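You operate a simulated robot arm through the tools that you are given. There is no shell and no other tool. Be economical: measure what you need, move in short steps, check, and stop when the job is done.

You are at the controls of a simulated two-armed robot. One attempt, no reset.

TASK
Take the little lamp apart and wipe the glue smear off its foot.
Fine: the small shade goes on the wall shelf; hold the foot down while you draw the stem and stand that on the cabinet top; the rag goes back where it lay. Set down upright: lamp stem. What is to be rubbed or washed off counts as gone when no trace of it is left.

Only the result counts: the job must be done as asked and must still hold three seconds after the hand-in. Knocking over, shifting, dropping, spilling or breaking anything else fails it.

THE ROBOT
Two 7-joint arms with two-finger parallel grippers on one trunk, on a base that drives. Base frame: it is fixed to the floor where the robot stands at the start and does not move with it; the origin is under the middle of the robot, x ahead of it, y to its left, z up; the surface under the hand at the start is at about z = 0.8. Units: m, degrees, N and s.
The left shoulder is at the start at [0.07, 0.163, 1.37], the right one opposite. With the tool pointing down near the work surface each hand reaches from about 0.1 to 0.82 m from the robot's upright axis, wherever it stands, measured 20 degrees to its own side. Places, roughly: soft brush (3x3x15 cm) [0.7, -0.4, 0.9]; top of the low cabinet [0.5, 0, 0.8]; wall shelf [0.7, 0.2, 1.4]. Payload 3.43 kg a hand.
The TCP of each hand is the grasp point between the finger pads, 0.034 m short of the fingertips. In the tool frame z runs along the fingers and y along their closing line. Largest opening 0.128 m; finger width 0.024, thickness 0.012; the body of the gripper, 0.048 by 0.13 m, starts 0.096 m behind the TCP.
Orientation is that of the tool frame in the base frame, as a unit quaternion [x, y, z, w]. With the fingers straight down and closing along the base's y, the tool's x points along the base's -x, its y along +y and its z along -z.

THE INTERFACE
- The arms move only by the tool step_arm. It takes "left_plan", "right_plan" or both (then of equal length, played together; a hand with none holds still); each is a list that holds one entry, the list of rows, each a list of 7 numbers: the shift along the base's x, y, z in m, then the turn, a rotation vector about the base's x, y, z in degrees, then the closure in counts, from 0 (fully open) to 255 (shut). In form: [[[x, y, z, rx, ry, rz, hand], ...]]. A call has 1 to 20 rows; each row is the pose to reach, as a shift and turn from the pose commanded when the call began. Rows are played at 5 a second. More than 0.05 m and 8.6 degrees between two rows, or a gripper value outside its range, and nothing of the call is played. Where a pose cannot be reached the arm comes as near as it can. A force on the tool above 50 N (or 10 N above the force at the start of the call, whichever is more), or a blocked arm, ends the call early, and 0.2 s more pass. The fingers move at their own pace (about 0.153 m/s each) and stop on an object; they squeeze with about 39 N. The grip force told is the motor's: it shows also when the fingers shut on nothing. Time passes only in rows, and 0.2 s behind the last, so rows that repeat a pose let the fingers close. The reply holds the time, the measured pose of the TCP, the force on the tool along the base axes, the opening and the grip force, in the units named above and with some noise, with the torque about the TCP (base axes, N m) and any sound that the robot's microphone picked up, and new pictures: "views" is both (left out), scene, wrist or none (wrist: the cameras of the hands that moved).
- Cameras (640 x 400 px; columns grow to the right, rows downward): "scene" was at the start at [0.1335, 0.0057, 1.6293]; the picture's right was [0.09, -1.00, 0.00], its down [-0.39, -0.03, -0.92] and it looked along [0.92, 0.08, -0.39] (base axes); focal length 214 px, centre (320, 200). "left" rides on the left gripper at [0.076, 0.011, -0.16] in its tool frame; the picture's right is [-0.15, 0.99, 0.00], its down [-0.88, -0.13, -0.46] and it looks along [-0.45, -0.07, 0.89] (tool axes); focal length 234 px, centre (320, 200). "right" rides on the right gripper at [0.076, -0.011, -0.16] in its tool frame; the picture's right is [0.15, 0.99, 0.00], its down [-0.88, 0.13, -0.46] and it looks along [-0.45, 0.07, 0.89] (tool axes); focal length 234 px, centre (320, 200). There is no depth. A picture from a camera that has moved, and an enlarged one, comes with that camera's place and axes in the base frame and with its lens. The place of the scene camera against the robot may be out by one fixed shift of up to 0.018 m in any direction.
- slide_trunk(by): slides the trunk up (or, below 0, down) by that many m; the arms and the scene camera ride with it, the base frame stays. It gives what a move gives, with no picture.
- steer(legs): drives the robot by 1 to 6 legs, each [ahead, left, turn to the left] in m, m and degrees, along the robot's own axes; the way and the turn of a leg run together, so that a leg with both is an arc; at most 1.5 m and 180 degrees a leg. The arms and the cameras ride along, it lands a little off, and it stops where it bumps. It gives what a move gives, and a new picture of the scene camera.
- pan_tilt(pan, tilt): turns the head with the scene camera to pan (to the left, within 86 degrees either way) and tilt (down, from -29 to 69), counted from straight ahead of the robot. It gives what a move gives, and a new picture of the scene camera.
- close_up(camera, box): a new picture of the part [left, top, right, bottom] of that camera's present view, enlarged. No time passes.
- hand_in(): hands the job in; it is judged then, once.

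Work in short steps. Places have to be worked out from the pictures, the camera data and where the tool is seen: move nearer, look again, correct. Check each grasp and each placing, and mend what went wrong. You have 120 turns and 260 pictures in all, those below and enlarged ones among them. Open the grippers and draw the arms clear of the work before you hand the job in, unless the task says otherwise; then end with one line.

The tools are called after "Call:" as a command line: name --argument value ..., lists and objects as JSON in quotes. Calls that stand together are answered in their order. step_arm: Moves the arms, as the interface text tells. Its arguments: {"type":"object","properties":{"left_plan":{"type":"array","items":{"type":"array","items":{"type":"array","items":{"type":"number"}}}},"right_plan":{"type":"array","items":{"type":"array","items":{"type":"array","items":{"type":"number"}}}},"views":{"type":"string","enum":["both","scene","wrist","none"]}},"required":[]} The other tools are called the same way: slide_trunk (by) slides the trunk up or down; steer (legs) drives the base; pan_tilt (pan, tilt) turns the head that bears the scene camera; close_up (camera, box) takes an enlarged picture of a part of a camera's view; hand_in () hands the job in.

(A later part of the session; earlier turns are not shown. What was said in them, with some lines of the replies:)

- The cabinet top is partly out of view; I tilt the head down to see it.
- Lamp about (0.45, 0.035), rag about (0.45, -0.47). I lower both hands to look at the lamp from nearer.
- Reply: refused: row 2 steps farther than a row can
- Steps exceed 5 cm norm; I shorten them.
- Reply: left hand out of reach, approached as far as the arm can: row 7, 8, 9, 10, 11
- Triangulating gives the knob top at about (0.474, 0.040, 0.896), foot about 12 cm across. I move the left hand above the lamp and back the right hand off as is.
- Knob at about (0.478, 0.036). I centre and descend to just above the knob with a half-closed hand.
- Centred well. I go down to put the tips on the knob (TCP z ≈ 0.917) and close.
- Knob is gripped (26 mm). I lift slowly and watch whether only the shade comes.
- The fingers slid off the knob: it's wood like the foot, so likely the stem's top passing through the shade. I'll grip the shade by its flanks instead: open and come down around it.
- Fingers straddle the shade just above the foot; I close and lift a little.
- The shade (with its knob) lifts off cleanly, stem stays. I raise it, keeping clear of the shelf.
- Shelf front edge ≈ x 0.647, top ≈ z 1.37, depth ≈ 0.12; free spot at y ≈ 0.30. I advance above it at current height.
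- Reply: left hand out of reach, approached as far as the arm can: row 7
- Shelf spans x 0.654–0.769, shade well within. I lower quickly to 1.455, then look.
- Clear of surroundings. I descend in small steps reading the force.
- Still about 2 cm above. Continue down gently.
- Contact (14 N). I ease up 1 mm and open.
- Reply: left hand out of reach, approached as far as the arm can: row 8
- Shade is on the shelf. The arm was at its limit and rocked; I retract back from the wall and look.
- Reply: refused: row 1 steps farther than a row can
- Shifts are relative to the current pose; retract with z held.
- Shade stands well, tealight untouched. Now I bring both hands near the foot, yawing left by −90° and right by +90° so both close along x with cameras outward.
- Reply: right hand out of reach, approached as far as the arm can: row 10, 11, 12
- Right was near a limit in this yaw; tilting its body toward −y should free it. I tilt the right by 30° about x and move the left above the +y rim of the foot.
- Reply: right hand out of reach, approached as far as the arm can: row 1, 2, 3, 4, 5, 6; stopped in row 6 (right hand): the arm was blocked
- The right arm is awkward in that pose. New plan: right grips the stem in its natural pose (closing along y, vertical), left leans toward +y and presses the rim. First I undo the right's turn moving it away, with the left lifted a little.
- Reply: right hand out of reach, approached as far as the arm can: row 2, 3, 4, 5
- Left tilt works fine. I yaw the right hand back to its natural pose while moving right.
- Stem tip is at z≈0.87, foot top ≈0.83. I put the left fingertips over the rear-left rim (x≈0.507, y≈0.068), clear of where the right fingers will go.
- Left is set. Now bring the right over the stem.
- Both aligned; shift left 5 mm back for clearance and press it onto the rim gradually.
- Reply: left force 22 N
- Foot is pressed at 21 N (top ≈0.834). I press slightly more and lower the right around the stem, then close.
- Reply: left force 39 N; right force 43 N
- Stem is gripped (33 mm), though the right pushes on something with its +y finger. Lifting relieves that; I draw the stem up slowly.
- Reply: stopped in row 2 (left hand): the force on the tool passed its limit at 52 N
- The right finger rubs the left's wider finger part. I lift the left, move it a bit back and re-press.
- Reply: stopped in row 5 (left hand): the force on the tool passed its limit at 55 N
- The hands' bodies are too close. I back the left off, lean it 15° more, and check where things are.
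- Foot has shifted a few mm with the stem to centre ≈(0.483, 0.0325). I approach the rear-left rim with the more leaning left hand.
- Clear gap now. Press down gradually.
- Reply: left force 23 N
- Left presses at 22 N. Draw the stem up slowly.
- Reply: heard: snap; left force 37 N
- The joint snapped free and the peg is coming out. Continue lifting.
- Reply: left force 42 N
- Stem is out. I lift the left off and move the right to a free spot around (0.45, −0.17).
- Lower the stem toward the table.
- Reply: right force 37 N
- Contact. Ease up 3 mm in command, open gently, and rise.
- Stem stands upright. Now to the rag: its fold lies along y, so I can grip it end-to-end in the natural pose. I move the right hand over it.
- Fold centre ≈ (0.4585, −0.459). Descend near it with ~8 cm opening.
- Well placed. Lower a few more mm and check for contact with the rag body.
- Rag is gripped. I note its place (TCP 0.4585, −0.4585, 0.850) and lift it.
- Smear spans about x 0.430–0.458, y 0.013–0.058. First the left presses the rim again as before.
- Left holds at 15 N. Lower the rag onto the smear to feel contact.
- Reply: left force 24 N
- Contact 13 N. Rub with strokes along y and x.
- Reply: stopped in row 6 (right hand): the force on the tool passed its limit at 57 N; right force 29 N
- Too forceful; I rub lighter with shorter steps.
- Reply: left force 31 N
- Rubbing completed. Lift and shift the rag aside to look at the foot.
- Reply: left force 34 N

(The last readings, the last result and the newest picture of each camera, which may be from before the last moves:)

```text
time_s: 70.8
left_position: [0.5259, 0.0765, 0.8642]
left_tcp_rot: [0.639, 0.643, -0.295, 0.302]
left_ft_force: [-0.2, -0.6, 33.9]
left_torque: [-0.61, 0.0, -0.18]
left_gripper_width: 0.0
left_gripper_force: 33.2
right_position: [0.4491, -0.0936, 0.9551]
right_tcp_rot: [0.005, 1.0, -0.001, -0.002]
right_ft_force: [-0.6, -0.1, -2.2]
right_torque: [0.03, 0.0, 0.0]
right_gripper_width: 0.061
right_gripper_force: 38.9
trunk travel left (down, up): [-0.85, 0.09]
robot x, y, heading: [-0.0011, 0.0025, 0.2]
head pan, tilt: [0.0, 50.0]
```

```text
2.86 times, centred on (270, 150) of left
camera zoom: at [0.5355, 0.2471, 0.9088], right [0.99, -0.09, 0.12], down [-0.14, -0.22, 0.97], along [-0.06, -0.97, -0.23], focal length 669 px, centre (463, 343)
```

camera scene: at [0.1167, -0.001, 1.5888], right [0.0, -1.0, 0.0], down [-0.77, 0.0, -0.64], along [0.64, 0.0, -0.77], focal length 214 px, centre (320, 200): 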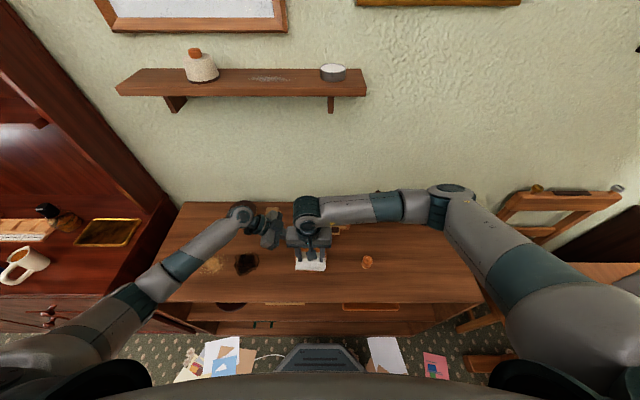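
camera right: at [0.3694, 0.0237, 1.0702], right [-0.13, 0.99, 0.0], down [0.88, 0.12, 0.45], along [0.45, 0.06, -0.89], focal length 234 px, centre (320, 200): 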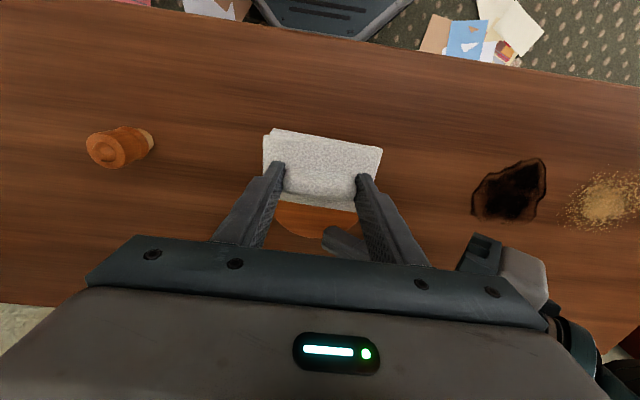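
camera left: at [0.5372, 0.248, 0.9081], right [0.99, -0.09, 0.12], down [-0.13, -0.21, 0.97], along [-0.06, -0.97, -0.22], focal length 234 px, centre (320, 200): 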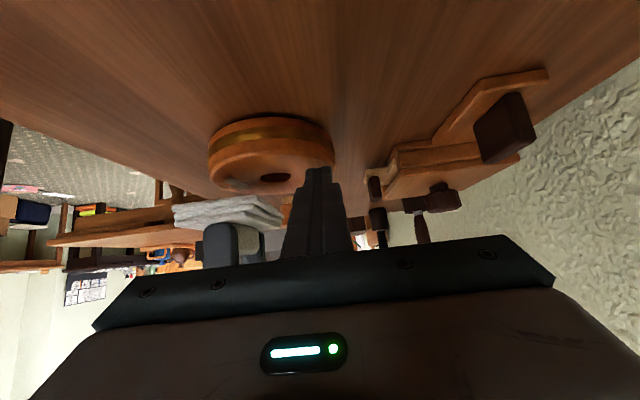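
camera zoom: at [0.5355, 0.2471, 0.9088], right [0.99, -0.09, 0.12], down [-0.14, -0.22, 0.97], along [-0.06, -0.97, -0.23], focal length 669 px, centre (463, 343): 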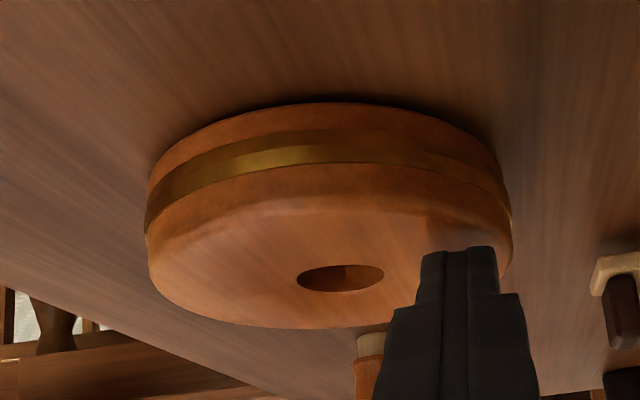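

Smear appears gone; I zoom tighter to verify.

Call:
close_up --camera "scene" --box '[290, 240, 340, 275]'

Call:
step_arm --right_plan '[[[0, 0, 0.03, 0, 0, 0, 255], [0, -0.04, 0.05, 0, 0, 0, 255], [0, -0.085, 0.05, 0, 0, 0, 255], [0, -0.13, 0.05, 0, 0, 0, 255], [0, -0.175, 0.05, 0, 0, 0, 255], [0, -0.22, 0.05, 0, 0, 0, 255], [0.005, -0.265, 0.05, 0, 0, 0, 255], [0.008, -0.31, 0.05, 0, 0, 0, 255], [0.009, -0.345, 0.05, 0, 0, 0, 255], [0.009, -0.3645, 0.03, 0, 0, 0, 255], [0.009, -0.3645, -0.01, 0, 0, 0, 255], [0.009, -0.3645, -0.05, 0, 0, 0, 255], [0.009, -0.3645, -0.08, 0, 0, 0, 255]]]' --left_plan '[[[0, 0, 0.005, 0, 0, 0, 255], [0, 0.02, 0.02, 0, 0, 0, 255], [0, 0.04, 0.04, 0, 0, 0, 255], [0, 0.06, 0.06, 0, 0, 0, 255], [0, 0.08, 0.08, 0, 0, 0, 255], [0, 0.1, 0.1, 0, 0, 0, 255], [0, 0.12, 0.12, 0, 0, 0, 255], [0, 0.14, 0.14, 0, 0, 0, 255], [0, 0.14, 0.14, 0, 0, 0, 255], [0, 0.14, 0.14, 0, 0, 0, 255], [0, 0.14, 0.14, 0, 0, 0, 255], [0, 0.14, 0.14, 0, 0, 0, 255], [0, 0.14, 0.14, 0, 0, 0, 255]]]' --views "both"

```text
11.43 times, centred on (315, 258) of scene
camera zoom: at [0.1141, -0.0043, 1.5888], right [0.0, -1.0, 0.0], down [-0.76, 0.0, -0.64], along [0.64, 0.0, -0.76], focal length 2451 px, centre (377, -457)
```

zoom: 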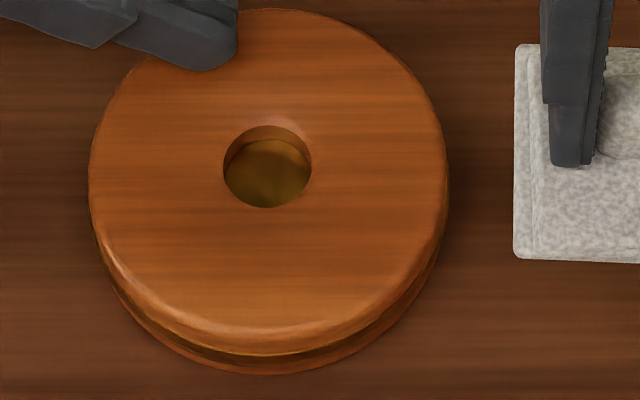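

```text
time_s: 73.6
left_position: [0.5279, 0.2175, 1.002]
left_tcp_rot: [0.639, 0.643, -0.297, 0.3]
left_ft_force: [-0.6, 0.5, 0.2]
left_torque: [-0.01, -0.01, 0.04]
left_gripper_width: 0.0
left_gripper_force: 32.8
right_position: [0.4619, -0.4563, 0.8726]
right_tcp_rot: [0.006, 1.0, -0.003, -0.004]
right_ft_force: [0.2, 0.7, -0.1]
right_torque: [-0.01, 0.04, 0.01]
right_gripper_width: 0.0608
right_gripper_force: 38.8
trunk travel left (down, up): [-0.85, 0.09]
robot x, y, heading: [0.002, 0.0008, 0.1]
head pan, tilt: [0.0, 50.0]
camera scene: at [0.1188, -0.0021, 1.5884], right [0.0, -1.0, 0.0], down [-0.77, 0.0, -0.64], along [0.64, 0.0, -0.77], focal length 214 px, centre (320, 200)
camera right: at [0.3866, -0.4655, 1.0335], right [-0.14, 0.99, 0.0], down [0.89, 0.12, 0.45], along [0.44, 0.06, -0.89], focal length 234 px, centre (320, 200)
camera left: at [0.5388, 0.388, 1.0461], right [0.99, -0.09, 0.11], down [-0.13, -0.22, 0.97], along [-0.06, -0.97, -0.23], focal length 234 px, centre (320, 200)
```

scene: 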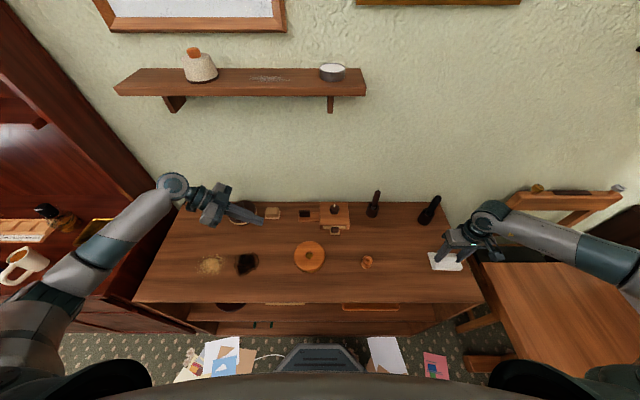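
right: 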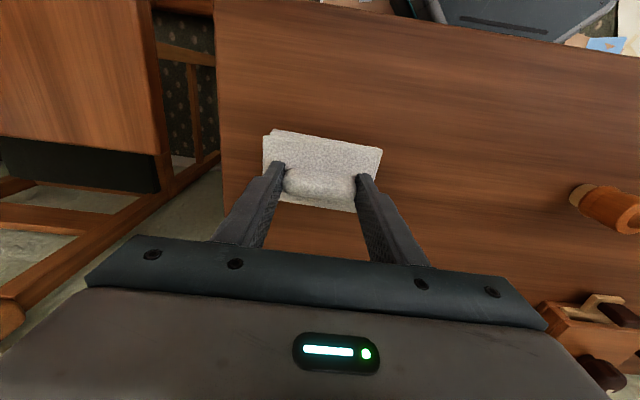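
left: 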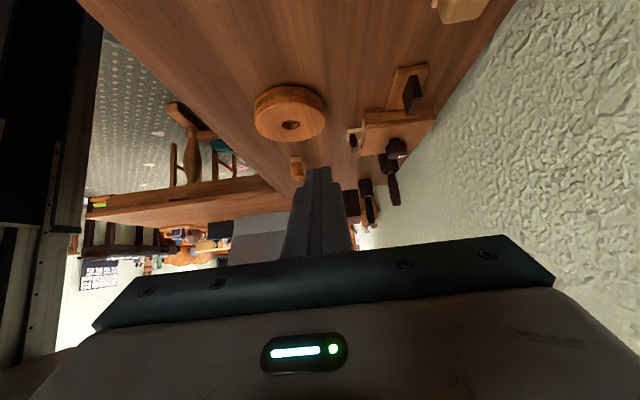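

Foot is clean. I correct by (−3, −2) mm and lower the rag to the table.

Call:
step_arm --right_plan '[[[-0.003, -0.002, -0.01, 0, 0, 0, 255], [-0.003, -0.002, -0.018, 0, 0, 0, 255], [-0.003, -0.002, -0.021, 0, 0, 0, 255], [-0.003, -0.002, -0.022, 0, 0, 0, 255]]]' --views "none"

Call:
close_up --camera "scene" --box '[400, 230, 490, 290]'

```text
time_s: 74.6
left_position: [0.529, 0.2169, 1.0017]
left_tcp_rot: [0.639, 0.643, -0.296, 0.301]
left_ft_force: [0.2, 0.0, 0.0]
left_torque: [-0.01, 0.0, -0.01]
left_gripper_width: 0.0001
left_gripper_force: 32.9
right_position: [0.4588, -0.4578, 0.8509]
right_tcp_rot: [0.004, 1.0, -0.002, -0.005]
right_ft_force: [0.7, 0.6, -0.1]
right_torque: [0.0, 0.01, 0.03]
right_gripper_width: 0.0608
right_gripper_force: 38.9
trunk travel left (down, up): [-0.85, 0.09]
robot x, y, heading: [0.0007, -0.0013, 0.3]
head pan, tilt: [0.0, 50.0]
```

```text
6.67 times, centred on (445, 260) of scene
camera zoom: at [0.1185, -0.002, 1.5884], right [0.0, -1.0, 0.0], down [-0.77, 0.0, -0.64], along [0.64, 0.0, -0.77], focal length 1430 px, centre (-513, -200)
```

zoom: 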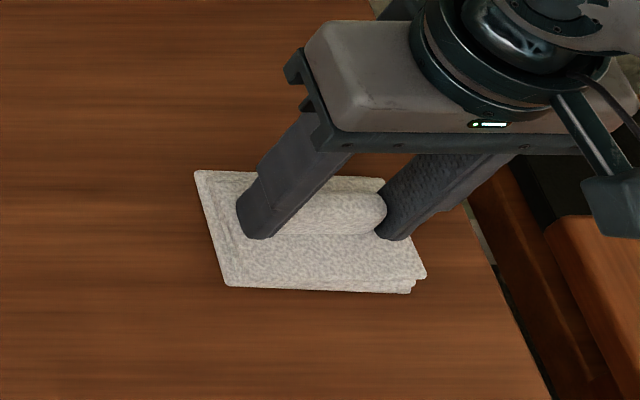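

Matches the original place. Lower 1 mm more, open and withdraw.

Call:
step_arm --right_plan '[[[0, -0.0005, -0.0015, 0, 0, 0, 255], [0, -0.0005, -0.001, 0, 0, 0, 130], [0, -0.0005, -0.001, 0, 0, 0, 110], [0, -0.0005, 0, 0, 0, 0, 95], [0, 0, 0.02, 0, 0, 0, 95], [0, 0, 0.06, 0, 0, 0, 95], [0, 0, 0.1, 0, 0, 0, 40], [0, 0, 0.14, 0, 0, 0, 0], [-0.02, -0.01, 0.18, 0, 0, 0, 0], [-0.05, -0.02, 0.21, 0, 0, 0, 0], [-0.08, -0.02, 0.24, 0, 0, 0, 0]]]' --left_plan '[[[0, 0.01, 0.02, 0, 0, 0, 200], [0, 0.02, 0.04, 0, 0, 0, 100], [0, 0.03, 0.06, 0, 0, 0, 0], [0, 0.04, 0.08, 0, 0, 0, 0], [-0.02, 0.05, 0.1, 0, 0, 0, 0], [-0.04, 0.06, 0.12, 0, 0, 0, 0], [-0.06, 0.07, 0.14, 0, 0, 0, 0], [-0.08, 0.08, 0.16, 0, 0, 0, 0], [-0.08, 0.08, 0.18, 0, 0, 0, 0], [-0.08, 0.08, 0.18, 0, 0, 0, 0], [-0.08, 0.08, 0.18, 0, 0, 0, 0]]]' --views "scene"

Call:
close_up --camera "scene" --box '[290, 190, 490, 290]'

Call:
close_up --camera "scene" --box '[180, 180, 340, 290]'

Call:
close_up --camera "scene" --box '[110, 30, 390, 130]'

```text
time_s: 77.0
left_position: [0.446, 0.2981, 1.1835]
left_tcp_rot: [0.639, 0.642, -0.297, 0.302]
left_ft_force: [-1.1, 0.2, -0.4]
left_torque: [0.0, -0.05, -0.03]
left_gripper_width: 0.128
left_gripper_force: 0.0
right_position: [0.3768, -0.4769, 1.092]
right_tcp_rot: [0.005, 1.0, -0.003, -0.003]
right_ft_force: [-0.4, -0.5, 0.3]
right_torque: [-0.01, -0.04, 0.0]
right_gripper_width: 0.1282
right_gripper_force: 0.0
trunk travel left (down, up): [-0.85, 0.09]
robot x, y, heading: [-0.0024, 0.0014, 0.2]
head pan, tilt: [0.0, 50.0]
camera scene: at [0.1159, -0.0002, 1.5885], right [0.0, -1.0, 0.0], down [-0.77, 0.0, -0.64], along [0.64, 0.0, -0.77], focal length 214 px, centre (320, 200)
```

scene: 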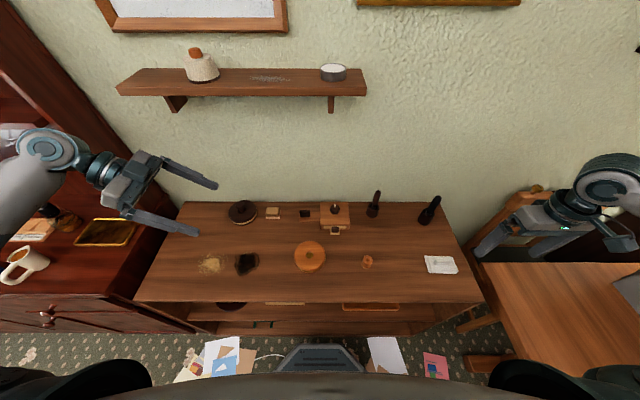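

```text
3.20 times, centred on (390, 240) of scene
camera zoom: at [0.1159, -0.0002, 1.5885], right [0.0, -1.0, 0.0], down [-0.77, 0.0, -0.64], along [0.64, 0.0, -0.77], focal length 686 px, centre (96, 72)
```

zoom: 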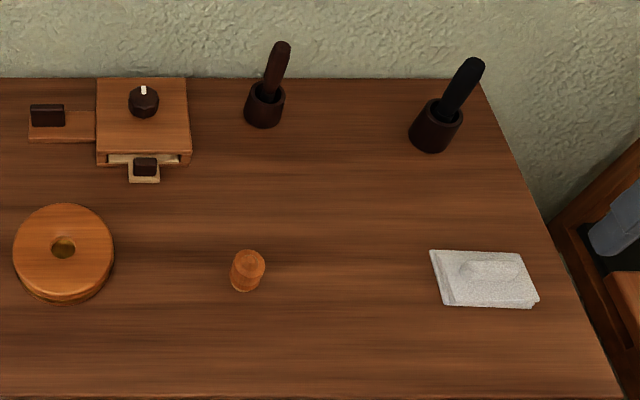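

```text
3.64 times, centred on (260, 235) of scene
camera zoom: at [0.1159, -0.0002, 1.5885], right [0.0, -1.0, 0.0], down [-0.77, 0.0, -0.64], along [0.64, 0.0, -0.77], focal length 780 px, centre (538, 73)
```

zoom: 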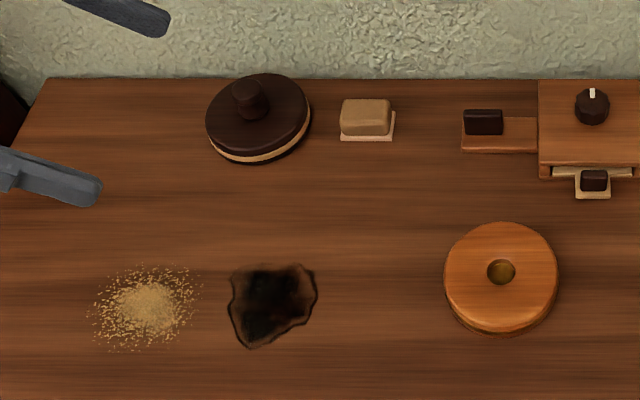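

```text
2.29 times, centred on (250, 80) of scene
camera zoom: at [0.1159, -0.0002, 1.5885], right [0.0, -1.0, 0.0], down [-0.77, 0.0, -0.64], along [0.64, 0.0, -0.77], focal length 490 px, centre (480, 474)
```

zoom: 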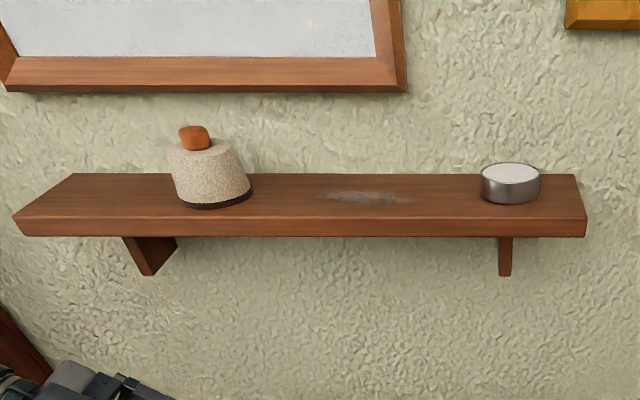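

The shade is on the shelf, the stem is upright, the foot is clean, the rag is back, and nothing else has moved. Handing in.

Call:
hand_in

```text
The job is handed in.
```

The lamp is apart and the job is handed in: the shade is on the wall shelf, the stem stands upright on the cabinet top, no trace of glue shows on the foot in the close-up, and the rag is back where it lay. The foot itself ended a few millimetres from where it started.
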